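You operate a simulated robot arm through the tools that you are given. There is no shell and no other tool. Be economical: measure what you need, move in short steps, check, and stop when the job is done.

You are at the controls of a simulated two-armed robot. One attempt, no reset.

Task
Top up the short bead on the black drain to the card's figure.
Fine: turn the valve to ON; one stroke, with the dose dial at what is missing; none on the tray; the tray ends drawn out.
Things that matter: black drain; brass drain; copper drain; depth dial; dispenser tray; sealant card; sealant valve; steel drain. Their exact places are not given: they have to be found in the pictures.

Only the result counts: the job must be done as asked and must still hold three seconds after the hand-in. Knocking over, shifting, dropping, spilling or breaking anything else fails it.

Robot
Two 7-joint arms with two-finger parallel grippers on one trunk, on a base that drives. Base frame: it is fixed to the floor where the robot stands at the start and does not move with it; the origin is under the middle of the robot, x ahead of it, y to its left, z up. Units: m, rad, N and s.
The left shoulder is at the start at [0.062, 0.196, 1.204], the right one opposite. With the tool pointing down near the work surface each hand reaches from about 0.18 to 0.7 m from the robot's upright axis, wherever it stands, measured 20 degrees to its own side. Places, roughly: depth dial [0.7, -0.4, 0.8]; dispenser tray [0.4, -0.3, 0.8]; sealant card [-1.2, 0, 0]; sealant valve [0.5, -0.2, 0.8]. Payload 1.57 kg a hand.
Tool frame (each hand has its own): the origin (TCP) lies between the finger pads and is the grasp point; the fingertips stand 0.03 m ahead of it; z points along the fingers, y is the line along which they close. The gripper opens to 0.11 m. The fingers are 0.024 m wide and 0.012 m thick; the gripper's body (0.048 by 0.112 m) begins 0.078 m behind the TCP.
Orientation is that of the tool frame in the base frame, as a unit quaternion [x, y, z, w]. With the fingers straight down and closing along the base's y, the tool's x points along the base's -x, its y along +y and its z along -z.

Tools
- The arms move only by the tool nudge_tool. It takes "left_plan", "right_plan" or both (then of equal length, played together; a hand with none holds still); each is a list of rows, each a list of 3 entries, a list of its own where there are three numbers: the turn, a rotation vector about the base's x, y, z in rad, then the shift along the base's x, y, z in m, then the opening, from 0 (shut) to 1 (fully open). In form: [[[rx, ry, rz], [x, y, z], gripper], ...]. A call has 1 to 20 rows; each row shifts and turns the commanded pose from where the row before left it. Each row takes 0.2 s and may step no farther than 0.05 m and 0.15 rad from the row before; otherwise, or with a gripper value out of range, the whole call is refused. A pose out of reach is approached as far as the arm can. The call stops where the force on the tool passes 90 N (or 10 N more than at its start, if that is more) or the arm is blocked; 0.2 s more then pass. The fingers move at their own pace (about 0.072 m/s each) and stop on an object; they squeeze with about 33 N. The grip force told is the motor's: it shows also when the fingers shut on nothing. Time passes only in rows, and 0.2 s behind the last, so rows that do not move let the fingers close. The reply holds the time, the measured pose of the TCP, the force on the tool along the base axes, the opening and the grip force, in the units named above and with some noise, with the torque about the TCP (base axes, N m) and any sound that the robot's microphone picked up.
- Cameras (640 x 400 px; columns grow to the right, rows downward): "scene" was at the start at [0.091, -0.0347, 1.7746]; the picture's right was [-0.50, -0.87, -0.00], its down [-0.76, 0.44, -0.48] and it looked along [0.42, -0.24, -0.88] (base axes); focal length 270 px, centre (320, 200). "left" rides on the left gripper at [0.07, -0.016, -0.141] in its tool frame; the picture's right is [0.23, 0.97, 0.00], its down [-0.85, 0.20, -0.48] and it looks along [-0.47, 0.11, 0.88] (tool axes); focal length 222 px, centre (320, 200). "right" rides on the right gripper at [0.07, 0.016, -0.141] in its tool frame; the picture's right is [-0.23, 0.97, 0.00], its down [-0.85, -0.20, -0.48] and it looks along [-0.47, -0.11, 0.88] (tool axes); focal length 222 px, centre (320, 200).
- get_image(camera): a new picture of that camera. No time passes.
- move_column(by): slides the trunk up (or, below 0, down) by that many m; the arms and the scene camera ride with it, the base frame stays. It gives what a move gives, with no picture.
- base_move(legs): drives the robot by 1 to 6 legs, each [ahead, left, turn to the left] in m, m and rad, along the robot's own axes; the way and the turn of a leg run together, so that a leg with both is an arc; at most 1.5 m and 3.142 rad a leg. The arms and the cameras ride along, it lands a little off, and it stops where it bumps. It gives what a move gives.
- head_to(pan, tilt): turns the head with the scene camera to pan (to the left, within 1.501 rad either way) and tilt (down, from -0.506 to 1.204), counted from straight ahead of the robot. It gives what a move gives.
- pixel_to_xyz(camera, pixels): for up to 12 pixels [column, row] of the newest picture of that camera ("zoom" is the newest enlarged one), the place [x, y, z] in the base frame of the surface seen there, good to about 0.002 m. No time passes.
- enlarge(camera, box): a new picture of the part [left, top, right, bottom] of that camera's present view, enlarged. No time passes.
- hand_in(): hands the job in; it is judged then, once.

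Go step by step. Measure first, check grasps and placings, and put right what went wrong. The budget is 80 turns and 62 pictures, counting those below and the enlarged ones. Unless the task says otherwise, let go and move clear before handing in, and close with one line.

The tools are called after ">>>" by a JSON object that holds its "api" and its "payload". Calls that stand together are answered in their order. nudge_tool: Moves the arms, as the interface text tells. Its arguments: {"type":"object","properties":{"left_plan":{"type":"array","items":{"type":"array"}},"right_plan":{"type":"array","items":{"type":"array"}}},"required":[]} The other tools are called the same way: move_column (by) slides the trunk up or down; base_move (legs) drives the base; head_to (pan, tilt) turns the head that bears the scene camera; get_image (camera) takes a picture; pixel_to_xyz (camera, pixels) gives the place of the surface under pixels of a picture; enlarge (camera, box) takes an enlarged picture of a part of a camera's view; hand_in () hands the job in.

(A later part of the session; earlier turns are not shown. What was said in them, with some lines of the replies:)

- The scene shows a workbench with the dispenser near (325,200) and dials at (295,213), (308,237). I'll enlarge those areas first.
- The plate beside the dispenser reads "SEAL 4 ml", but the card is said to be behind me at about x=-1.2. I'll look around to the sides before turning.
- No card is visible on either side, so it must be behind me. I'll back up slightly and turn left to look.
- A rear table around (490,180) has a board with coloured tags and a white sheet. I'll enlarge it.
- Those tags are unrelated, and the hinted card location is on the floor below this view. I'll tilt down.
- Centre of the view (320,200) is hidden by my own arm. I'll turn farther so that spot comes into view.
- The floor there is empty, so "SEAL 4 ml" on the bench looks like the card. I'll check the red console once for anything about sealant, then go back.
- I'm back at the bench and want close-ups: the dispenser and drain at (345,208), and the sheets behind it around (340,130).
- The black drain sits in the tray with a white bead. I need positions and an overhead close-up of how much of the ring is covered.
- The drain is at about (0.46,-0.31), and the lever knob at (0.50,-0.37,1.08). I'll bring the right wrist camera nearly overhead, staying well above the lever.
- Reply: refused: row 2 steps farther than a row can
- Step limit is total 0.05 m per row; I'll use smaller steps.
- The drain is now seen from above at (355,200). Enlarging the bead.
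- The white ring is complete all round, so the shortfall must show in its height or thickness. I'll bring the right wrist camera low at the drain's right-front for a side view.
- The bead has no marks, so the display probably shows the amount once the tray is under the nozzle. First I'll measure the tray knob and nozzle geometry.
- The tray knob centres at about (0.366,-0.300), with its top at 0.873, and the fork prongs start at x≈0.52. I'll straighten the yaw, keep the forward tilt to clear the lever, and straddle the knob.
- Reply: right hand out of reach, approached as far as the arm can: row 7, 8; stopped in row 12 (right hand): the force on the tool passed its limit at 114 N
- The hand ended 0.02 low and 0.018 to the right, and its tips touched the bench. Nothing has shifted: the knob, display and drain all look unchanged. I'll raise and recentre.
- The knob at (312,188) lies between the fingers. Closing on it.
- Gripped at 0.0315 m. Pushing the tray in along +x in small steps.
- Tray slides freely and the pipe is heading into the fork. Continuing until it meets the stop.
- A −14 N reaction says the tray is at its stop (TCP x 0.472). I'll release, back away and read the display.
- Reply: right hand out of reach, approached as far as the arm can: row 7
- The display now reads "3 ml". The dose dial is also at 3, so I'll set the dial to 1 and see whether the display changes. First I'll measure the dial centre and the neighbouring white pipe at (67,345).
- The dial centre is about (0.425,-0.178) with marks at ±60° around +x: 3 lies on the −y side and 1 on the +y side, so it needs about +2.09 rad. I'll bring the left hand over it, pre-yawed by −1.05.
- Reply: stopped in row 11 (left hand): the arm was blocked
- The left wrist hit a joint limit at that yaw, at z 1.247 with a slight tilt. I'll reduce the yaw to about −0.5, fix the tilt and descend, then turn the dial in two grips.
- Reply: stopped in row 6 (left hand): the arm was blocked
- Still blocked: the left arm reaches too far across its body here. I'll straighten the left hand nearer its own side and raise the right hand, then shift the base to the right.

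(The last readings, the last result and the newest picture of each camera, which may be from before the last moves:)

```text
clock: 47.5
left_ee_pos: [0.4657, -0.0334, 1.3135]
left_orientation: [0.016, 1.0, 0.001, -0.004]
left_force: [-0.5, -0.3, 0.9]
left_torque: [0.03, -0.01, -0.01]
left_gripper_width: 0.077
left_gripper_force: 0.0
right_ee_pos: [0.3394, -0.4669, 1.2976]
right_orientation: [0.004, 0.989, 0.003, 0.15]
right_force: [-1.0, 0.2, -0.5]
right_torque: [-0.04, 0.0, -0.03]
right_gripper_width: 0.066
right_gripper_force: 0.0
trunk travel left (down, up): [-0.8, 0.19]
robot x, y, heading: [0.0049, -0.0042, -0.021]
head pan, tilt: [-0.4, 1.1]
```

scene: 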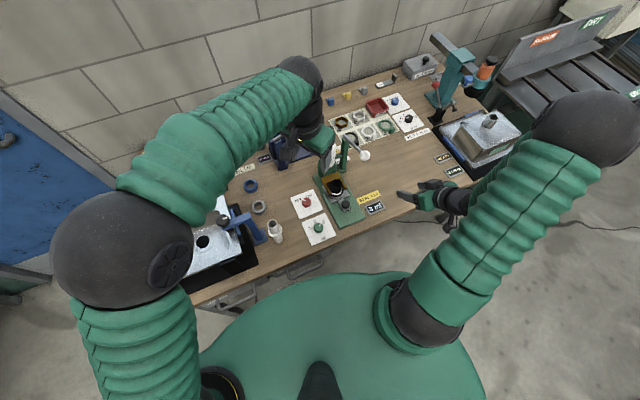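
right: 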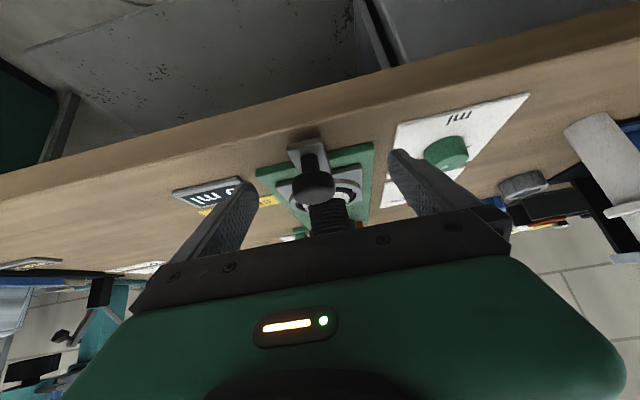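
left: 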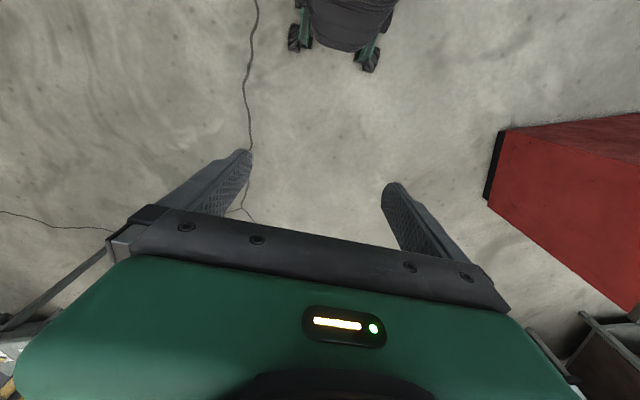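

Both hands are clear. I'll drive the base 0.25 m to the right.

>>> {"api": "base_move", "payload": {"legs": [[0, -0.25, 0.021]]}}

>>> {"api": "head_to", "payload": {"pan": 0.1, "tilt": 1.1}}

>>> {"api": "get_image", "payload": {"camera": "scene"}}

```text
clock: 49.3
left_ee_pos: [0.4641, -0.2659, 1.3135]
left_orientation: [0.006, 1.0, -0.002, -0.004]
left_force: [0.0, 0.5, -0.5]
left_torque: [-0.05, -0.01, -0.04]
left_gripper_width: 0.0773
left_gripper_force: 0.0
right_ee_pos: [0.348, -0.7033, 1.3004]
right_orientation: [-0.008, 0.989, 0.002, 0.151]
right_force: [0.4, -0.6, 0.0]
right_torque: [0.01, -0.01, 0.01]
right_gripper_width: 0.0658
right_gripper_force: 0.1
trunk travel left (down, up): [-0.8, 0.19]
robot x, y, heading: [-0.0007, -0.2562, -0.011]
head pan, tilt: [-0.4, 1.1]
```

```text
clock: 50.2
left_ee_pos: [0.4642, -0.2654, 1.3138]
left_orientation: [0.005, 1.0, -0.002, -0.003]
left_force: [0.2, -0.3, 1.1]
left_torque: [0.0, 0.04, 0.02]
left_gripper_width: 0.0768
left_gripper_force: 0.1
right_ee_pos: [0.3471, -0.7023, 1.2992]
right_orientation: [-0.009, 0.988, 0.001, 0.151]
right_force: [-0.4, -0.7, -0.1]
right_torque: [0.01, 0.01, 0.0]
right_gripper_width: 0.0658
right_gripper_force: 0.0
trunk travel left (down, up): [-0.8, 0.19]
robot x, y, heading: [-0.0022, -0.254, -0.004]
head pan, tilt: [0.099, 1.1]
```

```text
28 pictures are left
```

scene: 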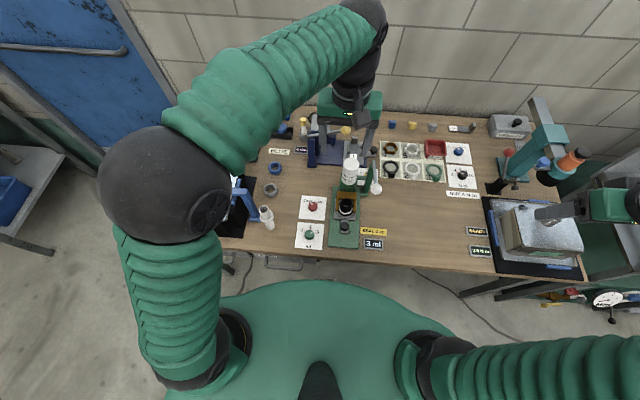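

The dial is now at relative y ≈ +0.08 for the left arm. I'll yaw −0.9 while moving over the dial, then descend.

>>> {"api": "nudge_tool", "payload": {"left_plan": [[[0, 0, -0.13], [-0.0056, 0.0125, 0], 0.7], [[0, 0, -0.13], [-0.0056, 0.0125, 0], 0.7], [[0, 0, -0.13], [-0.0056, 0.0125, 0], 0.7], [[0, 0, -0.13], [-0.0056, 0.0125, 0], 0.7], [[0, 0, -0.13], [-0.0056, 0.0125, 0], 0.7], [[0, 0, -0.13], [-0.0056, 0.0125, 0], 0.7], [[0, 0, -0.13], [-0.0056, 0.0125, 0], 0.7], [[0, 0, 0], [0, 0, -0.045], 0.7], [[0, 0, 0], [0, 0, -0.045], 0.7], [[0, 0, 0], [0, 0, -0.045], 0.7], [[0, 0, 0], [0, 0, -0.045], 0.7], [[0, 0, 0], [0, 0, -0.045], 0.7], [[0, 0, 0], [0, 0, -0.045], 0.7], [[0, 0, 0], [0, 0, -0.045], 0.7], [[0, 0, 0], [0, 0, -0.045], 0.7], [[0, 0, 0], [0, 0, -0.045], 0.7], [[0, 0, 0], [0, 0, 0], 0.7]]}}

>>> {"api": "get_image", "payload": {"camera": "left"}}

```text
clock: 53.9
left_ee_pos: [0.4241, -0.1807, 0.9069]
left_orientation: [0.445, 0.896, 0.001, -0.003]
left_force: [0.5, -0.7, 0.1]
left_torque: [-0.02, -0.01, 0.01]
left_gripper_width: 0.0769
left_gripper_force: 0.0
right_ee_pos: [0.346, -0.7073, 1.2993]
right_orientation: [-0.007, 0.988, 0.002, 0.151]
right_force: [-0.1, 0.2, -0.7]
right_torque: [-0.01, 0.0, -0.03]
right_gripper_width: 0.0659
right_gripper_force: 0.1
trunk travel left (down, up): [-0.8, 0.19]
robot x, y, heading: [-0.0025, -0.2513, -0.003]
head pan, tilt: [0.099, 1.1]
```

```text
27 pictures are left
```

left: 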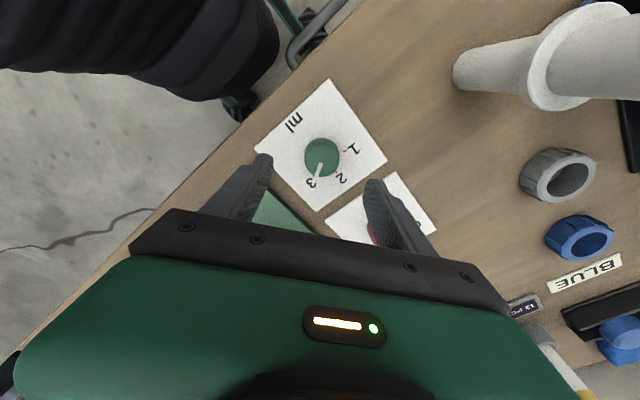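

The dial at (320,157) sits between the fingers. I'll descend to z≈0.86 and close.

>>> {"api": "nudge_tool", "payload": {"left_plan": [[[0, 0, 0], [0.001, 0.0025, -0.024], 0.7], [[0, 0, 0], [0, 0, -0.023], 0.7], [[0, 0, 0], [0, 0, 0], 0.7], [[0, 0, 0], [0, 0, 0], 0.15], [[0, 0, 0], [0, 0, 0], 0.15], [[0, 0, 0], [0, 0, 0], 0.15], [[0, 0, 0], [0, 0, 0], 0.15]]}}

```text
clock: 55.5
left_ee_pos: [0.4242, -0.1797, 0.8608]
left_orientation: [0.445, 0.896, 0.0, -0.005]
left_force: [-8.6, -5.1, -3.4]
left_torque: [-0.06, 0.2, 0.06]
left_gripper_width: 0.0356
left_gripper_force: 42.3
right_ee_pos: [0.3462, -0.7087, 1.297]
right_orientation: [-0.007, 0.988, 0.003, 0.151]
right_force: [-0.2, 0.0, 0.6]
right_torque: [0.0, 0.01, 0.0]
right_gripper_width: 0.0658
right_gripper_force: 0.1
trunk travel left (down, up): [-0.8, 0.19]
robot x, y, heading: [-0.0012, -0.2532, -0.006]
head pan, tilt: [0.099, 1.1]
```

Gripped (0.0356 m). Turning +2.09 rad.

>>> {"api": "nudge_tool", "payload": {"left_plan": [[[0, 0, 0.1493], [-0.001, -0.0006, 0], 0.15], [[0, 0, 0.1493], [0, 0, 0], 0.15], [[0, 0, 0.1493], [0, 0, 0], 0.15], [[0, 0, 0.1493], [0, 0, 0], 0.15], [[0, 0, 0.1493], [0, 0, 0], 0.15], [[0, 0, 0.1493], [0, 0, 0], 0.15], [[0, 0, 0.1493], [0, 0, 0], 0.15], [[0, 0, 0.1493], [0, 0, 0], 0.15], [[0, 0, 0.1493], [0, 0, 0], 0.15], [[0, 0, 0.1493], [0, 0, 0], 0.15], [[0, 0, 0.1493], [0, 0, 0], 0.15], [[0, 0, 0.1493], [0, 0, 0], 0.15], [[0, 0, 0.1493], [0, 0, 0], 0.15], [[0, 0, 0.1493], [0, 0, 0], 0.15], [[0, 0, 0], [0, 0, 0], 0.15]]}}

>>> {"api": "get_image", "payload": {"camera": "left"}}

```text
clock: 58.6
left_ee_pos: [0.4239, -0.1754, 0.8597]
left_orientation: [-0.553, 0.833, -0.003, -0.003]
left_force: [-0.6, 16.7, -8.4]
left_torque: [1.1, 0.0, 0.0]
left_gripper_width: 0.0352
left_gripper_force: 42.3
right_ee_pos: [0.347, -0.703, 1.2998]
right_orientation: [-0.008, 0.989, 0.0, 0.15]
right_force: [-0.2, 0.4, 0.6]
right_torque: [0.03, -0.03, -0.05]
right_gripper_width: 0.0657
right_gripper_force: 0.2
trunk travel left (down, up): [-0.8, 0.19]
robot x, y, heading: [-0.0025, -0.255, -0.003]
head pan, tilt: [0.099, 1.1]
```

```text
26 pictures are left
```

left: 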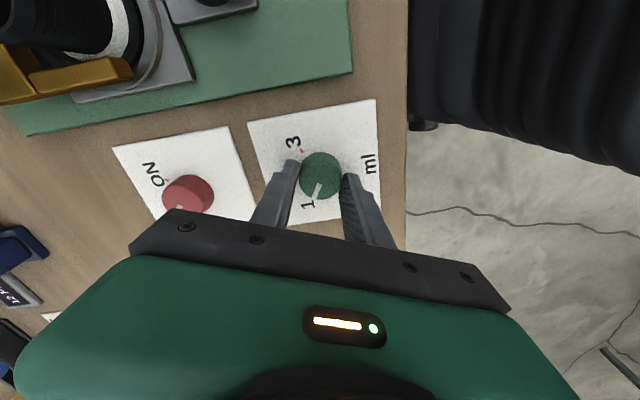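

The pointer seems to be near 1. I'll release, lift and inspect the dial and display.

>>> {"api": "nudge_tool", "payload": {"left_plan": [[[0, 0, 0], [0, 0, 0], 0.7], [[0, 0, 0], [0, 0, 0], 0.7], [[0, 0, 0], [0, 0, 0], 0.7], [[0, 0, 0], [0, 0, 0.04], 0.7], [[0, 0, 0], [0, 0, 0.04], 0.7], [[0, 0, 0], [0, 0, 0], 0.7]]}}

>>> {"api": "enlarge", "payload": {"camera": "scene", "box": [280, 150, 400, 255]}}

>>> {"api": "get_image", "payload": {"camera": "left"}}

```text
clock: 60.0
left_ee_pos: [0.4234, -0.1815, 0.9405]
left_orientation: [-0.552, 0.834, -0.002, -0.002]
left_force: [-0.1, 1.0, -0.1]
left_torque: [-0.03, 0.01, 0.0]
left_gripper_width: 0.0771
left_gripper_force: 0.1
right_ee_pos: [0.3477, -0.709, 1.2978]
right_orientation: [-0.008, 0.989, 0.004, 0.15]
right_force: [-0.4, -0.3, -0.3]
right_torque: [0.02, 0.0, 0.0]
right_gripper_width: 0.0663
right_gripper_force: 0.1
trunk travel left (down, up): [-0.8, 0.19]
robot x, y, heading: [-0.0004, -0.2546, -0.0]
head pan, tilt: [0.099, 1.1]
```

```text
3.81 times, centred on (340, 202) of scene
```

zoom: 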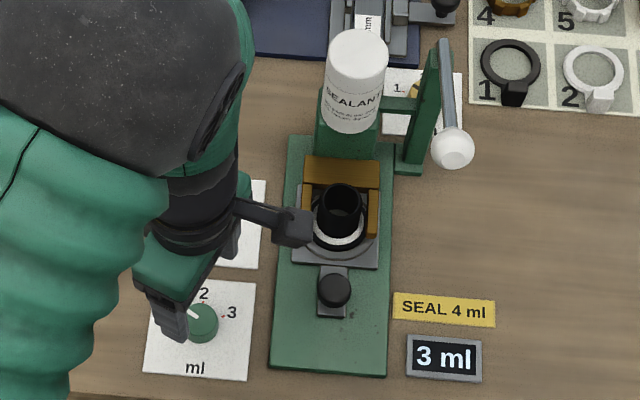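

```text
24 pictures are left
```

left: 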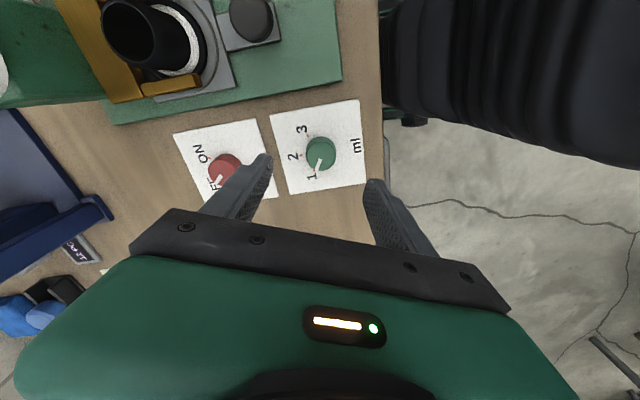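

The display still says 3 ml, so it shows the amount on the drain and 1 ml is missing. I'll check the dial pointer closely.

>>> {"api": "enlarge", "payload": {"camera": "left", "box": [270, 100, 370, 200]}}

```text
4.00 times, centred on (320, 150) of left
```

zoom: 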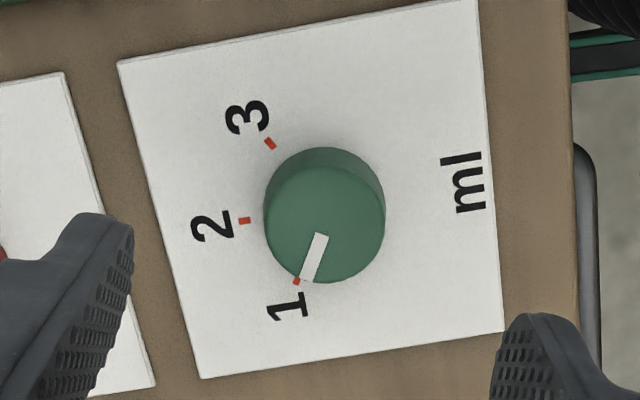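

Pointer is within about 3° of mark 1. Next is the valve at about (0.537,-0.176); I'll check what stands near it, including the blue press, before moving there.

>>> {"api": "pixel_to_xyz", "payload": {"camera": "scene", "pixels": [[303, 120], [311, 145], [330, 145], [312, 163], [345, 130], [322, 158], [313, 206], [307, 206], [319, 206], [313, 212]]}}

>>> {"api": "pixel_to_xyz", "payload": {"camera": "left", "pixels": [[222, 165], [100, 205], [60, 200], [225, 185], [210, 168], [240, 165]]}}

```text
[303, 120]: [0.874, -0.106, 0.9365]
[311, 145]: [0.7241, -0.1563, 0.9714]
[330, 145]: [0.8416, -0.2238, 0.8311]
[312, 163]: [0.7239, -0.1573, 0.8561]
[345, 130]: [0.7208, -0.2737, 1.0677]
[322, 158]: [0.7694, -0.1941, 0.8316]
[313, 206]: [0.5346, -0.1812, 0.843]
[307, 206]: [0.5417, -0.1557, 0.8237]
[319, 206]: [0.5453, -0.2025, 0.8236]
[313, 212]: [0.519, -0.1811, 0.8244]
```

```text
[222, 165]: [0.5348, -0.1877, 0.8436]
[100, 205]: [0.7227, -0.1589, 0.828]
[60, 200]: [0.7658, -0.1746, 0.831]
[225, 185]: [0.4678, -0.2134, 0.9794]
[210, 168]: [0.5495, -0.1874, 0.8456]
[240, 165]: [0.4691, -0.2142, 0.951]
```

The press starts at x≥0.72, so it's clear. Moving over the valve, descending and gripping.

>>> {"api": "nudge_tool", "payload": {"left_plan": [[[0, 0, 0], [0.0375, 0.001, 0], 0.7], [[0, 0, 0], [0.0375, 0.001, 0], 0.7], [[0, 0, 0], [0.0375, 0.001, 0], 0.7], [[0, 0, 0], [0, 0, 0], 0.7], [[0, 0, 0], [0, 0, -0.03], 0.7], [[0, 0, 0], [0, 0, -0.03], 0.7], [[0, 0, 0], [0, 0, -0.02], 0.7], [[0, 0, 0], [0, 0, 0], 0.7], [[0, 0, 0], [0, 0, 0], 0.15], [[0, 0, 0], [0, 0, 0], 0.15], [[0, 0, 0], [0, 0, 0], 0.15], [[0, 0, 0], [0, 0, 0], 0.15]]}}

>>> {"api": "get_image", "payload": {"camera": "left"}}

```text
clock: 62.6
left_ee_pos: [0.5382, -0.1767, 0.8619]
left_orientation: [-0.551, 0.834, -0.003, -0.002]
left_force: [7.1, -3.2, 1.2]
left_torque: [0.0, -0.12, 0.0]
left_gripper_width: 0.0355
left_gripper_force: 42.5
right_ee_pos: [0.3476, -0.7075, 1.2974]
right_orientation: [-0.008, 0.989, 0.004, 0.15]
right_force: [-0.3, 0.8, 0.2]
right_torque: [-0.01, 0.02, -0.01]
right_gripper_width: 0.0659
right_gripper_force: 0.0
trunk travel left (down, up): [-0.8, 0.19]
robot x, y, heading: [-0.0022, -0.2539, -0.008]
head pan, tilt: [0.099, 1.1]
```

```text
22 pictures are left
```

left: 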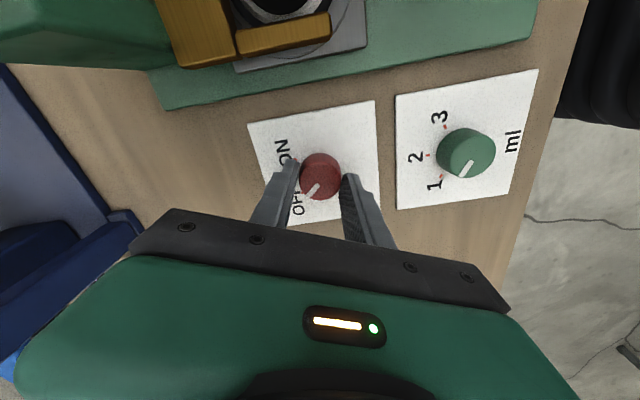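

Gripped at 0.0355 m. The OFF and ON marks look about 90° apart, so I'll turn −1.5 rad and inspect.

>>> {"api": "nudge_tool", "payload": {"left_plan": [[[0, 0, -0.15], [0, 0, 0], 0.15], [[0, 0, -0.15], [0, 0, 0], 0.15], [[0, 0, -0.15], [0, 0, 0], 0.15], [[0, 0, -0.15], [0, 0, 0], 0.15], [[0, 0, -0.15], [0, 0, 0], 0.15], [[0, 0, -0.15], [0, 0, 0], 0.15], [[0, 0, -0.15], [0, 0, 0], 0.15], [[0, 0, -0.15], [0, 0, 0], 0.15], [[0, 0, -0.15], [0, 0, 0], 0.15], [[0, 0, -0.15], [0, 0, 0], 0.15], [[0, 0, 0], [0, 0, 0], 0.15]]}}

>>> {"api": "enlarge", "payload": {"camera": "left", "box": [240, 90, 420, 240]}}

```text
clock: 65.0
left_ee_pos: [0.5362, -0.1788, 0.8605]
left_orientation: [0.167, 0.986, 0.0, -0.004]
left_force: [12.5, -5.4, 14.7]
left_torque: [0.33, -0.26, 0.3]
left_gripper_width: 0.0356
left_gripper_force: 42.2
right_ee_pos: [0.3476, -0.7076, 1.298]
right_orientation: [-0.007, 0.988, 0.003, 0.151]
right_force: [-0.3, 0.2, 0.7]
right_torque: [0.0, -0.02, 0.01]
right_gripper_width: 0.066
right_gripper_force: 0.0
trunk travel left (down, up): [-0.8, 0.19]
robot x, y, heading: [0.0, -0.2544, -0.005]
head pan, tilt: [0.099, 1.1]
```

```text
2.67 times, centred on (330, 165) of left
```

zoom: 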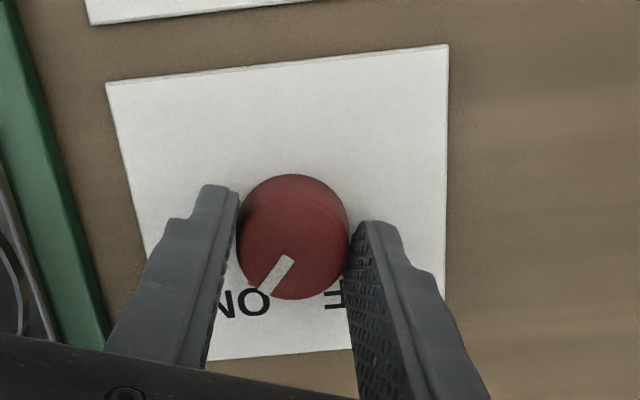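

The pointer is toward ON. I'll release, lift and check.

>>> {"api": "nudge_tool", "payload": {"left_plan": [[[0, 0, 0], [0, 0, 0], 0.7], [[0, 0, 0], [0, 0, 0], 0.7], [[0, 0, 0], [0, 0, 0], 0.7], [[0, 0, 0], [0, 0, 0.045], 0.7], [[0, 0, 0], [0, 0, 0.045], 0.7], [[0, 0, 0], [0, 0, 0], 0.7]]}}

>>> {"api": "enlarge", "payload": {"camera": "left", "box": [270, 110, 370, 200]}}

```text
clock: 66.5
left_ee_pos: [0.5368, -0.1786, 0.9507]
left_orientation: [0.166, 0.986, -0.001, -0.004]
left_force: [0.6, -0.9, -1.1]
left_torque: [0.04, 0.01, -0.01]
left_gripper_width: 0.0767
left_gripper_force: 0.1
right_ee_pos: [0.3471, -0.7074, 1.2981]
right_orientation: [-0.008, 0.989, 0.003, 0.15]
right_force: [0.3, -1.1, 0.0]
right_torque: [0.0, -0.01, -0.02]
right_gripper_width: 0.0658
right_gripper_force: 0.1
trunk travel left (down, up): [-0.8, 0.19]
robot x, y, heading: [-0.0016, -0.2558, -0.001]
head pan, tilt: [0.099, 1.1]
```

```text
4.44 times, centred on (320, 155) of left
```

zoom: 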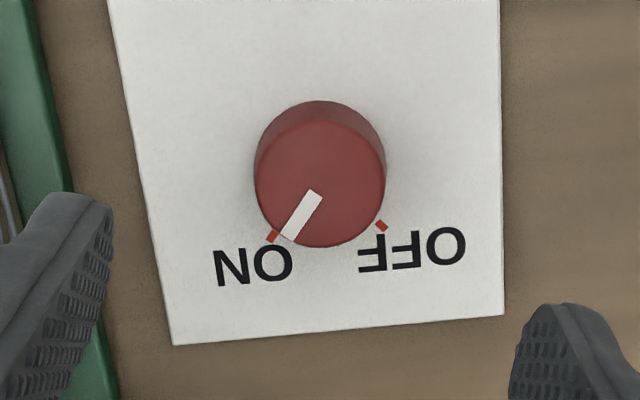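

The valve pointer is aligned with the ON mark. Next I'll move the left hand up and away, and bring the right hand above the lever knob.

>>> {"api": "nudge_tool", "payload": {"left_plan": [[[0, 0, 0], [0, 0, 0.045], 0.7], [[0, 0, 0], [0, 0, 0.045], 0.7], [[0, 0, 0], [0, 0, 0.045], 0.7], [[0, 0, 0], [0, 0, 0.045], 0.7], [[0, 0, 0], [0, 0, 0.045], 0.7], [[0, 0, 0], [0, 0, 0.045], 0.7], [[0, 0, 0], [0, 0, 0.045], 0.7], [[0, 0, 0], [-0.02, 0.04, 0], 0.7], [[0, 0, 0], [-0.02, 0.04, 0], 0.7], [[0, 0, 0], [-0.02, 0.04, 0], 0.7], [[0, 0, 0], [-0.02, 0.04, 0], 0.7], [[0, 0, 0], [-0.02, 0.04, 0], 0.7], [[0, 0, 0], [0, 0, 0], 0.7]]}}

>>> {"api": "nudge_tool", "payload": {"right_plan": [[[0, 0.1, 0], [0.01, 0.033, -0.005], 0.8], [[0, 0.1, 0], [0.01, 0.033, -0.005], 0.8], [[0, 0.1, 0], [0.01, 0.033, -0.005], 0.8], [[0, 0, 0], [0.01, 0.033, -0.01], 0.8], [[0, 0, 0], [0.01, 0.033, -0.01], 0.8], [[0, 0, 0], [0.01, 0.033, -0.01], 0.8], [[0, 0, 0], [0.015, 0.033, -0.01], 0.8], [[0, 0, 0], [0.015, 0.033, -0.01], 0.8], [[0, 0, 0], [0.015, 0.033, -0.01], 0.8], [[0, 0, 0], [0.02, 0.033, 0], 0.8], [[0, 0, 0], [0, 0, 0], 0.8]]}}

>>> {"api": "get_image", "payload": {"camera": "scene"}}

```text
clock: 69.2
left_ee_pos: [0.4379, 0.0235, 1.2659]
left_orientation: [0.166, 0.986, -0.002, -0.004]
left_force: [-0.2, -0.3, -0.1]
left_torque: [-0.05, -0.01, -0.01]
left_gripper_width: 0.0771
left_gripper_force: 0.0
right_ee_pos: [0.347, -0.7058, 1.2982]
right_orientation: [-0.007, 0.989, 0.003, 0.15]
right_force: [0.8, -0.4, -0.3]
right_torque: [0.0, 0.01, -0.01]
right_gripper_width: 0.0658
right_gripper_force: 0.1
trunk travel left (down, up): [-0.8, 0.19]
robot x, y, heading: [0.0018, -0.2551, -0.004]
head pan, tilt: [0.099, 1.1]
```

```text
clock: 71.7
left_ee_pos: [0.4376, 0.0243, 1.2665]
left_orientation: [0.165, 0.986, -0.001, -0.003]
left_force: [-0.8, -0.1, 0.5]
left_torque: [0.02, 0.02, 0.0]
left_gripper_width: 0.0768
left_gripper_force: 0.1
right_ee_pos: [0.4664, -0.3977, 1.2384]
right_orientation: [-0.009, 0.999, 0.0, 0.051]
right_force: [0.4, 1.0, 0.4]
right_torque: [-0.01, -0.01, -0.01]
right_gripper_width: 0.088
right_gripper_force: 0.1
right hand out of reach, approached as far as the arm can: row 1
trunk travel left (down, up): [-0.8, 0.19]
robot x, y, heading: [0.0018, -0.2546, -0.01]
head pan, tilt: [0.099, 1.1]
```

```text
19 pictures are left
```

scene: 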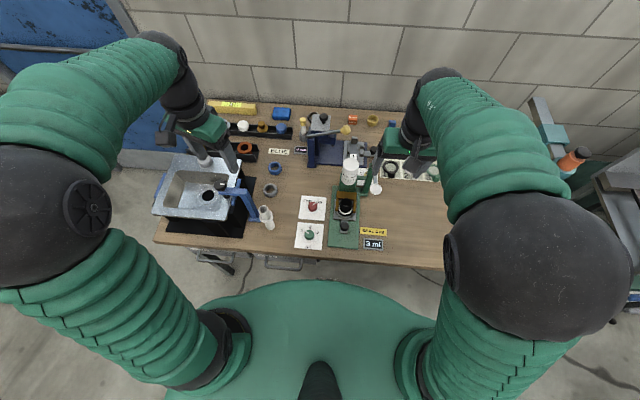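

>>> {"api": "enlarge", "payload": {"camera": "scene", "box": [300, 130, 440, 250]}}

>>> {"api": "pixel_to_xyz", "payload": {"camera": "scene", "pixels": [[376, 188], [376, 186], [376, 183], [376, 191], [377, 170], [376, 150]]}}

>>> {"api": "get_image", "payload": {"camera": "right"}}

```text
3.33 times, centred on (370, 190) of scene
```

zoom: 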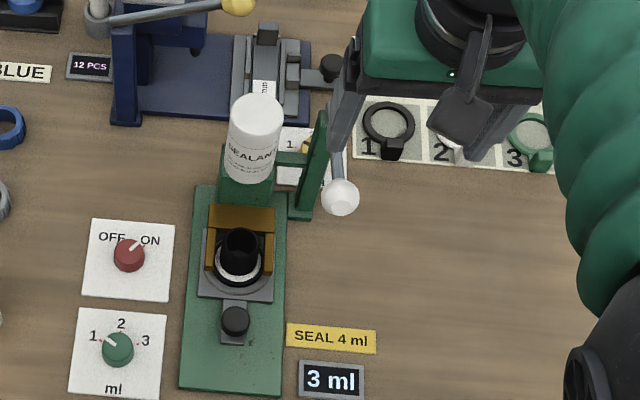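

```text
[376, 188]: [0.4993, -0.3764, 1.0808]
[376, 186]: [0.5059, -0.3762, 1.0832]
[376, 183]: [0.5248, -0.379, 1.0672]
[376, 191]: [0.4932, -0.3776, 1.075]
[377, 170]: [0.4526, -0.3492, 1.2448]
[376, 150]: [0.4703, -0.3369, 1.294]
```

```text
17 pictures are left
```

right: 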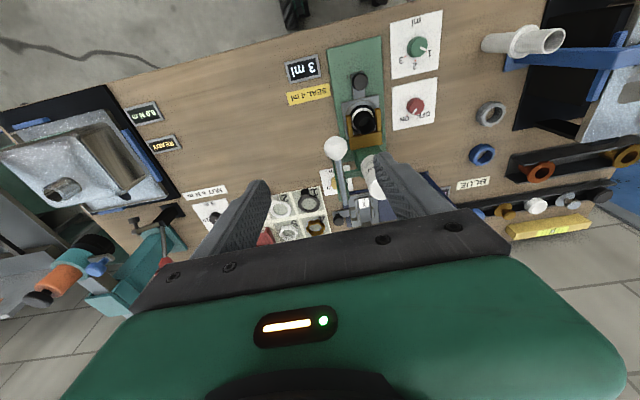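

The knob centre works out at about (0.507,-0.378,1.066). I'll centre over it, descend and grip.

>>> {"api": "nudge_tool", "payload": {"right_plan": [[[0, 0.1, 0], [0.02, 0.01, 0], 0.8], [[0, 0, 0], [0.021, 0.01, 0], 0.8], [[0, 0, 0], [0, 0, -0.04], 0.8], [[0, 0, 0], [0, 0, -0.04], 0.8], [[0, 0, 0], [0, 0, -0.04], 0.8], [[0, 0, 0], [0, 0, -0.03], 0.8], [[0, 0, 0], [0, 0, -0.02], 0.8], [[0, 0, 0], [0, 0, 0], 0.8]]}}

>>> {"api": "get_image", "payload": {"camera": "right"}}

```text
clock: 73.5
left_ee_pos: [0.4374, 0.0241, 1.266]
left_orientation: [0.165, 0.986, -0.001, -0.004]
left_force: [-0.7, -0.4, -0.3]
left_torque: [0.04, 0.0, -0.03]
left_gripper_width: 0.0769
left_gripper_force: 0.0
right_ee_pos: [0.3778, -0.3945, 1.133]
right_orientation: [-0.009, 1.0, 0.0, 0.001]
right_force: [-0.4, -0.5, 0.0]
right_torque: [-0.04, -0.01, -0.02]
right_gripper_width: 0.0881
right_gripper_force: 0.0
right hand out of reach, approached as far as the arm can: row 1, 2, 3, 4, 5, 6, 7
trunk travel left (down, up): [-0.8, 0.19]
robot x, y, heading: [-0.0023, -0.2574, -0.003]
head pan, tilt: [0.099, 1.1]
```

```text
16 pictures are left
```

right: 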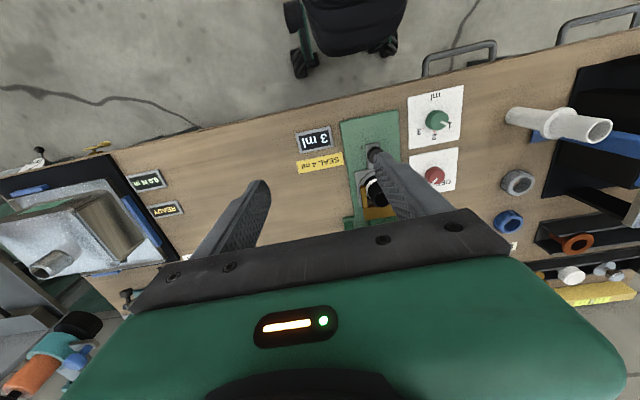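

That pose is out of reach for the right arm from here, because it reaches too far inward. I'll lift the right hand outward and drive the base back 0.25 m to the left, where it worked before.

>>> {"api": "nudge_tool", "payload": {"right_plan": [[[0, 0, 0], [0, -0.03, 0.02], 0.8], [[0, 0, 0], [0, -0.03, 0.025], 0.8], [[0, 0, 0], [0, -0.04, 0.02], 0.8], [[0, 0, 0], [0, -0.04, 0.02], 0.8], [[0, 0, 0], [0, -0.04, 0.02], 0.8], [[0, 0, 0], [0, -0.04, 0.02], 0.8], [[0, 0, 0], [0, -0.04, 0.02], 0.8], [[0, 0, 0], [0, 0, 0], 0.8]]}}

>>> {"api": "base_move", "payload": {"legs": [[0, 0.25, 0]]}}

```text
clock: 75.2
left_ee_pos: [0.4375, 0.0228, 1.2654]
left_orientation: [0.166, 0.986, -0.001, -0.003]
left_force: [0.2, 0.1, -0.4]
left_torque: [0.01, 0.0, -0.02]
left_gripper_width: 0.0771
left_gripper_force: 0.1
right_ee_pos: [0.3564, -0.6238, 1.2829]
right_orientation: [-0.009, 1.0, -0.001, 0.0]
right_force: [0.3, -0.1, -0.9]
right_torque: [-0.02, 0.01, 0.04]
right_gripper_width: 0.0883
right_gripper_force: 0.0
right hand out of reach, approached as far as the arm can: row 6, 7
trunk travel left (down, up): [-0.8, 0.19]
robot x, y, heading: [0.0034, -0.2601, -0.0]
head pan, tilt: [0.099, 1.1]
```

```text
clock: 77.1
left_ee_pos: [0.4385, 0.2659, 1.2677]
left_orientation: [0.166, 0.986, 0.002, -0.004]
left_force: [-0.1, -0.6, -0.2]
left_torque: [0.02, 0.02, 0.02]
left_gripper_width: 0.0768
left_gripper_force: 0.1
right_ee_pos: [0.3553, -0.38, 1.2813]
right_orientation: [-0.007, 1.0, 0.0, 0.002]
right_force: [-0.4, -0.1, 0.4]
right_torque: [0.0, 0.0, -0.02]
right_gripper_width: 0.088
right_gripper_force: 0.1
trunk travel left (down, up): [-0.8, 0.19]
robot x, y, heading: [0.0003, -0.0051, -0.007]
head pan, tilt: [0.099, 1.1]
```

The base is back at y≈0. I'll approach the lever knob with a forward tilt of 0.6 rad, stopping 0.1 m short to check.

>>> {"api": "nudge_tool", "payload": {"right_plan": [[[0, -0.12, 0], [0.019, 0, -0.0265], 0.8], [[0, -0.12, 0], [0.019, 0, -0.0265], 0.8], [[0, -0.12, 0], [0.019, 0, -0.0265], 0.8], [[0, -0.12, 0], [0.019, 0, -0.0265], 0.8], [[0, -0.12, 0], [0.019, 0, -0.0265], 0.8], [[0, 0, 0], [0, 0, 0], 0.8]]}}

>>> {"api": "get_image", "payload": {"camera": "right"}}

```text
clock: 78.5
left_ee_pos: [0.4388, 0.2745, 1.2666]
left_orientation: [0.165, 0.986, -0.002, -0.003]
left_force: [-1.5, -0.1, 0.0]
left_torque: [-0.02, -0.01, 0.01]
left_gripper_width: 0.077
left_gripper_force: 0.1
right_ee_pos: [0.4477, -0.3678, 1.1543]
right_orientation: [-0.008, 0.955, -0.003, 0.296]
right_force: [0.0, -0.9, -0.2]
right_torque: [0.01, 0.02, 0.0]
right_gripper_width: 0.0881
right_gripper_force: 0.0
right hand out of reach, approached as far as the arm can: row 2, 3
trunk travel left (down, up): [-0.8, 0.19]
robot x, y, heading: [0.0002, -0.0079, -0.003]
head pan, tilt: [0.099, 1.1]
```

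```text
15 pictures are left
```

right: 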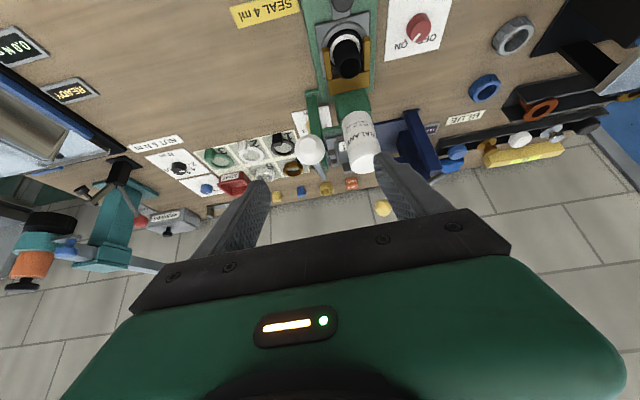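

The knob at (312,152) lies between the fingers. I'll make the final approach and grip.

>>> {"api": "nudge_tool", "payload": {"right_plan": [[[0, 0, 0], [0.0, -0.009, 0], 0.8], [[0, 0, 0], [0.0197, 0, -0.029], 0.8], [[0, 0, 0], [0.0197, 0, -0.029], 0.8], [[0, 0, 0], [0.0197, 0, -0.029], 0.8], [[0, 0, 0], [0, 0, 0], 0.8]]}}

>>> {"api": "get_image", "payload": {"camera": "right"}}

```text
clock: 79.7
left_ee_pos: [0.4394, 0.2723, 1.2654]
left_orientation: [0.166, 0.986, 0.0, -0.004]
left_force: [-0.1, 0.2, 0.1]
left_torque: [-0.02, -0.01, -0.01]
left_gripper_width: 0.0768
left_gripper_force: 0.0
right_ee_pos: [0.5035, -0.3781, 1.0667]
right_orientation: [-0.007, 0.955, -0.003, 0.297]
right_force: [0.2, 0.9, 0.6]
right_torque: [0.01, 0.02, 0.04]
right_gripper_width: 0.088
right_gripper_force: 0.0
trunk travel left (down, up): [-0.8, 0.19]
robot x, y, heading: [-0.004, -0.0041, -0.008]
head pan, tilt: [0.099, 1.1]
```

```text
14 pictures are left
```

right: 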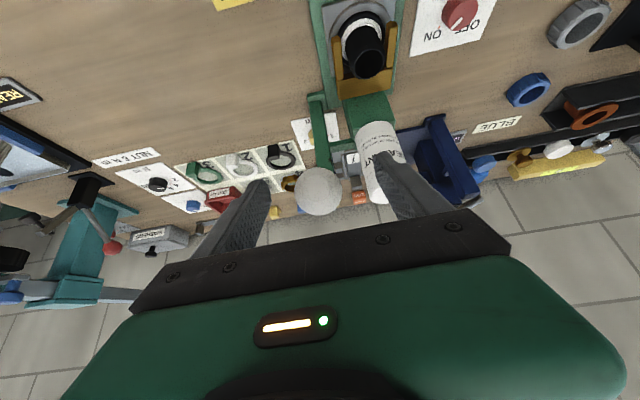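

Knob at (318,190) is centred at the pads. Closing.

>>> {"api": "nudge_tool", "payload": {"right_plan": [[[0, 0, 0], [0, 0, 0], 0.1], [[0, 0, 0], [0, 0, 0], 0.1], [[0, 0, 0], [0, 0, 0], 0.1], [[0, 0, 0], [0, 0, 0], 0.1], [[0, 0, 0], [0, 0, 0], 0.1]]}}

```text
clock: 80.9
left_ee_pos: [0.4372, 0.2701, 1.2672]
left_orientation: [0.166, 0.986, 0.0, -0.004]
left_force: [0.3, 1.2, 0.1]
left_torque: [-0.01, 0.0, -0.01]
left_gripper_width: 0.077
left_gripper_force: 0.1
right_ee_pos: [0.5034, -0.3769, 1.0655]
right_orientation: [-0.006, 0.955, -0.001, 0.297]
right_force: [-3.0, 4.0, -5.3]
right_torque: [0.04, 0.23, -0.01]
right_gripper_width: 0.0327
right_gripper_force: 41.1
trunk travel left (down, up): [-0.8, 0.19]
robot x, y, heading: [-0.0009, -0.0083, -0.005]
head pan, tilt: [0.099, 1.1]
```

Gripped (0.0327 m). Starting the stroke along the lever's arc, with its pivot near x 0.617, z 1.00.

>>> {"api": "nudge_tool", "payload": {"right_plan": [[[0, 0, 0], [-0.0048, 0, -0.0102], 0.1], [[0, 0, 0], [-0.0047, 0, -0.0102], 0.1], [[0, 0, 0], [-0.003, 0, -0.0108], 0.1], [[0, 0, 0], [-0.0028, 0, -0.0109], 0.1], [[0, 0, 0], [-0.0015, 0, -0.0112], 0.1], [[0, 0, 0], [-0.0005, 0, -0.0112], 0.1], [[0, 0, 0], [0, 0, 0], 0.1]]}}

```text
clock: 82.5
left_ee_pos: [0.4405, 0.2704, 1.2657]
left_orientation: [0.165, 0.986, -0.001, -0.005]
left_force: [0.4, -0.9, 0.5]
left_torque: [-0.01, -0.02, -0.01]
left_gripper_width: 0.0769
left_gripper_force: 0.1
right_ee_pos: [0.4901, -0.3778, 1.003]
right_orientation: [-0.007, 0.955, -0.003, 0.297]
right_force: [20.4, -1.1, 14.3]
right_torque: [-0.03, -0.94, 0.04]
right_gripper_width: 0.033
right_gripper_force: 41.4
trunk travel left (down, up): [-0.8, 0.19]
robot x, y, heading: [-0.0026, -0.0078, -0.0]
head pan, tilt: [0.099, 1.1]
```

The lever follows: 14 N resistance, with some radial pull toward +x. Continuing down with a slight inward correction.

>>> {"api": "nudge_tool", "payload": {"right_plan": [[[0, 0, 0], [0.005, 0, -0.01], 0.1], [[0, 0, 0], [0.004, 0, -0.011], 0.1], [[0, 0, 0], [0.004, 0, -0.0105], 0.1], [[0, 0, 0], [0.005, 0, -0.0105], 0.1], [[0, 0, 0], [0, 0, 0], 0.1]]}}

>>> {"api": "enlarge", "payload": {"camera": "scene", "box": [300, 130, 500, 255]}}

```text
clock: 83.7
left_ee_pos: [0.4311, 0.272, 1.2689]
left_orientation: [0.166, 0.986, 0.0, -0.001]
left_force: [0.2, -0.3, -0.3]
left_torque: [-0.02, -0.06, 0.04]
left_gripper_width: 0.0767
left_gripper_force: 0.0
right_ee_pos: [0.5006, -0.3795, 0.9631]
right_orientation: [-0.007, 0.954, -0.003, 0.301]
right_force: [-1.3, 0.4, 0.5]
right_torque: [0.0, -0.01, 0.01]
right_gripper_width: 0.0108
right_gripper_force: 0.1
trunk travel left (down, up): [-0.8, 0.19]
robot x, y, heading: [-0.0009, -0.0047, -0.005]
head pan, tilt: [0.099, 1.1]
```

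```text
3.20 times, centred on (400, 192) of scene
```

zoom: 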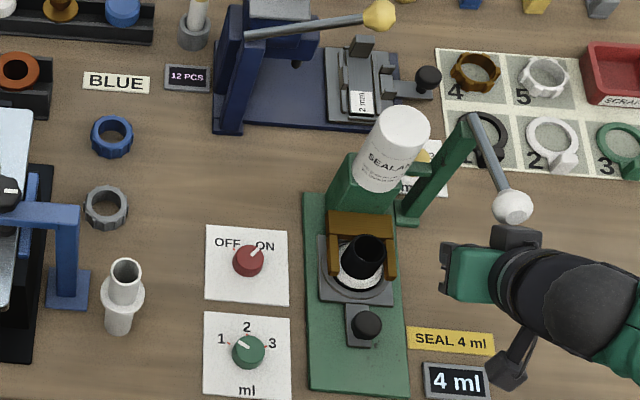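

The grip slipped at the bottom and the lever sprang back up. The display reads 4 ml, so the one stroke is done. Next I'll withdraw straight back under the lever, then go to the tray knob.

>>> {"api": "nudge_tool", "payload": {"right_plan": [[[0, 0, 0], [-0.04, 0, 0], 0.1], [[0, 0, 0], [-0.04, 0, 0], 0.1], [[0, 0, 0], [-0.03, 0, 0], 0.4], [[0, 0, 0], [0, 0.039, 0], 0.7], [[0, 0, 0], [0, 0.039, 0], 0.7], [[0, 0, 0], [0, 0, 0], 0.7], [[0, 0, 0], [0.015, 0, -0.02], 0.7], [[0, 0, 0], [0.015, 0, -0.02], 0.7], [[0, 0, 0], [0, 0, 0], 0.7]]}}

>>> {"api": "get_image", "payload": {"camera": "right"}}

```text
clock: 85.7
left_ee_pos: [0.4368, 0.2701, 1.2681]
left_orientation: [0.166, 0.986, 0.0, -0.002]
left_force: [0.4, -1.0, -0.1]
left_torque: [0.0, 0.02, -0.03]
left_gripper_width: 0.0769
left_gripper_force: 0.0
right_ee_pos: [0.4247, -0.2998, 0.9188]
right_orientation: [-0.006, 0.954, -0.001, 0.298]
right_force: [-0.4, -0.1, -0.7]
right_torque: [0.02, -0.01, 0.02]
right_gripper_width: 0.0769
right_gripper_force: 0.1
trunk travel left (down, up): [-0.8, 0.19]
robot x, y, heading: [0.001, -0.0041, -0.008]
head pan, tilt: [0.099, 1.1]
```

```text
12 pictures are left
```

right: 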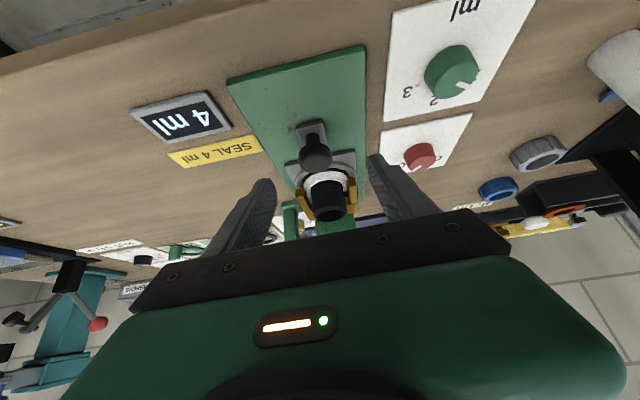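

Knob at (315,150) is centred. I'll advance onto it and grip.

>>> {"api": "nudge_tool", "payload": {"right_plan": [[[0, 0, 0], [0.0225, -0.001, -0.023], 0.7], [[0, 0, 0], [0.0225, -0.001, -0.0225], 0.7], [[0, 0, 0], [0, 0, 0], 0.7], [[0, 0, 0], [0, 0, 0], 0.1], [[0, 0, 0], [0, 0, 0], 0.1], [[0, 0, 0], [0, 0, 0], 0.1], [[0, 0, 0], [0, 0, 0], 0.1]]}}

```text
clock: 87.3
left_ee_pos: [0.4386, 0.2696, 1.2673]
left_orientation: [0.166, 0.986, -0.001, -0.003]
left_force: [0.1, 0.3, 0.1]
left_torque: [0.01, 0.01, 0.07]
left_gripper_width: 0.0769
left_gripper_force: 0.1
right_ee_pos: [0.47, -0.3045, 0.8747]
right_orientation: [-0.006, 0.955, -0.003, 0.297]
right_force: [0.1, 0.3, 0.1]
right_torque: [-0.03, -0.08, 0.03]
right_gripper_width: 0.0312
right_gripper_force: 39.9
trunk travel left (down, up): [-0.8, 0.19]
robot x, y, heading: [0.0009, -0.0039, -0.008]
head pan, tilt: [0.099, 1.1]
```

Gripped (0.0312 m). Drawing the tray out 0.112 m to its original place.

>>> {"api": "nudge_tool", "payload": {"right_plan": [[[0, 0, 0], [-0.01, 0, 0], 0.1], [[0, 0, 0], [-0.015, 0, 0], 0.1], [[0, 0, 0], [-0.015, 0, 0], 0.1], [[0, 0, 0], [-0.015, 0, 0], 0.1], [[0, 0, 0], [-0.015, 0, 0], 0.1], [[0, 0, 0], [-0.015, 0, 0], 0.1], [[0, 0, 0], [-0.015, 0, 0], 0.1], [[0, 0, 0], [-0.012, 0, 0], 0.1], [[0, 0, 0], [0, 0, 0], 0.1]]}}

>>> {"api": "enlarge", "payload": {"camera": "scene", "box": [320, 130, 460, 255]}}

```text
clock: 89.3
left_ee_pos: [0.4371, 0.2694, 1.2682]
left_orientation: [0.167, 0.986, 0.001, -0.004]
left_force: [0.2, -0.2, -0.6]
left_torque: [0.02, 0.0, 0.03]
left_gripper_width: 0.077
left_gripper_force: 0.0
right_ee_pos: [0.3566, -0.3041, 0.8746]
right_orientation: [-0.007, 0.955, -0.001, 0.297]
right_force: [0.9, -0.3, 1.6]
right_torque: [0.19, -0.71, 0.03]
right_gripper_width: 0.0317
right_gripper_force: 23.3
trunk travel left (down, up): [-0.8, 0.19]
robot x, y, heading: [-0.0008, -0.0046, -0.006]
head pan, tilt: [0.099, 1.1]
```

```text
3.20 times, centred on (390, 192) of scene
```

zoom: 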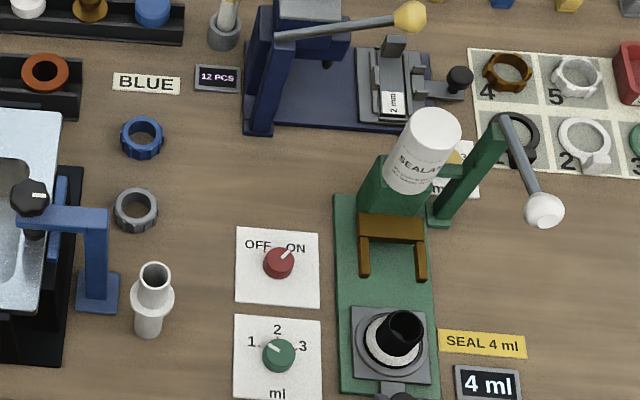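

The tray is drawn out with 4 ml on the drain. I'll release, back off and inspect.

>>> {"api": "nudge_tool", "payload": {"right_plan": [[[0, 0, 0], [0, 0, 0], 0.7], [[0, 0, 0], [0, 0, 0], 0.7], [[0, 0, 0], [0, 0, 0], 0.7], [[0, 0, 0], [-0.025, 0, 0.03], 0.7], [[0, 0, 0], [-0.025, 0, 0.03], 0.7], [[0, 0, 0], [-0.02, -0.02, 0.035], 0.7], [[0, 0, 0], [0, -0.025, 0.04], 0.7], [[0, 0, 0], [0, -0.025, 0.04], 0.7], [[0, 0, 0], [0, -0.025, 0.04], 0.7], [[0, 0, 0], [0, -0.025, 0.04], 0.7], [[0, 0, 0], [0, 0, 0], 0.7]]}}

>>> {"api": "enlarge", "payload": {"camera": "scene", "box": [340, 170, 460, 275]}}

>>> {"api": "pixel_to_xyz", "payload": {"camera": "zoom", "pixels": [[200, 340], [200, 300], [160, 335], [220, 265]]}}

```text
clock: 91.7
left_ee_pos: [0.4365, 0.2697, 1.2666]
left_orientation: [0.166, 0.986, 0.0, -0.004]
left_force: [0.1, 0.4, 0.1]
left_torque: [-0.01, 0.0, -0.01]
left_gripper_width: 0.0772
left_gripper_force: 0.1
right_ee_pos: [0.3134, -0.4543, 1.0957]
right_orientation: [-0.007, 0.954, -0.003, 0.298]
right_force: [0.6, 0.5, -0.2]
right_torque: [0.02, 0.01, 0.02]
right_gripper_width: 0.077
right_gripper_force: 0.0
right hand out of reach, approached as far as the arm can: row 5, 6, 7
trunk travel left (down, up): [-0.8, 0.19]
robot x, y, heading: [0.0001, -0.0091, -0.005]
head pan, tilt: [0.099, 1.1]
```

```text
3.81 times, centred on (400, 222) of scene
```

zoom: 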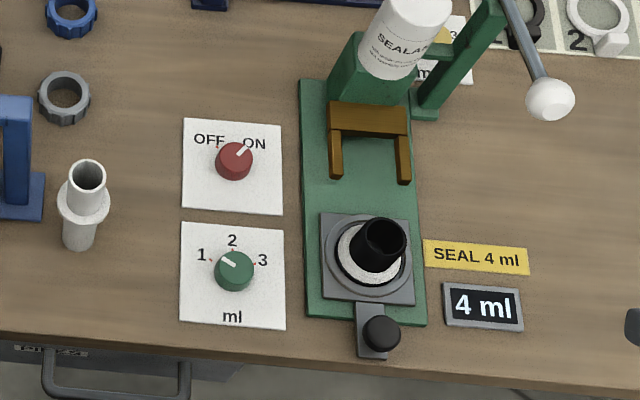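

```text
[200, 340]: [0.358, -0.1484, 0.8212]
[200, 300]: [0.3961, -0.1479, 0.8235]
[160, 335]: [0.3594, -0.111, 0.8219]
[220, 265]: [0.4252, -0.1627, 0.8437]
```

>>> {"api": "pixel_to_xyz", "payload": {"camera": "zoom", "pixels": [[381, 328], [381, 320], [370, 350], [366, 305], [385, 222]]}}

>>> {"api": "enlarge", "payload": {"camera": "scene", "box": [395, 205, 425, 240]}}

```text
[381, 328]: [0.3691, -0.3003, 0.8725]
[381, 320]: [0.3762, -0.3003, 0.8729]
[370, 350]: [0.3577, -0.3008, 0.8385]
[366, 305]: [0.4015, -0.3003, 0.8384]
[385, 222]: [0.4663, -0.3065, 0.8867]
```

```text
11.43 times, centred on (410, 222) of scene
```

zoom: 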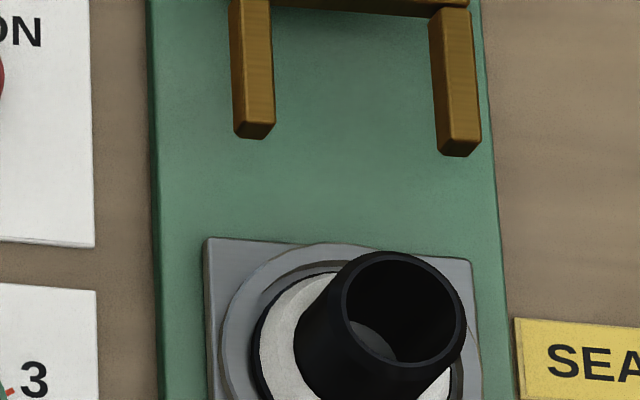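

The tray knob is back at x≈0.37, its original drawn-out place. The bead shows 4 ml, the tray is clean, the valve is ON and the hands are clear, so I'm handing in.

>>> {"api": "hand_in", "payload": {}}

```text
The job is handed in.
```

The job is handed in: I topped up the black drain's bead from 3 to the card's 4 ml with one 1 ml stroke. The valve is ON, I saw no sealant on the tray, and the tray is drawn out.
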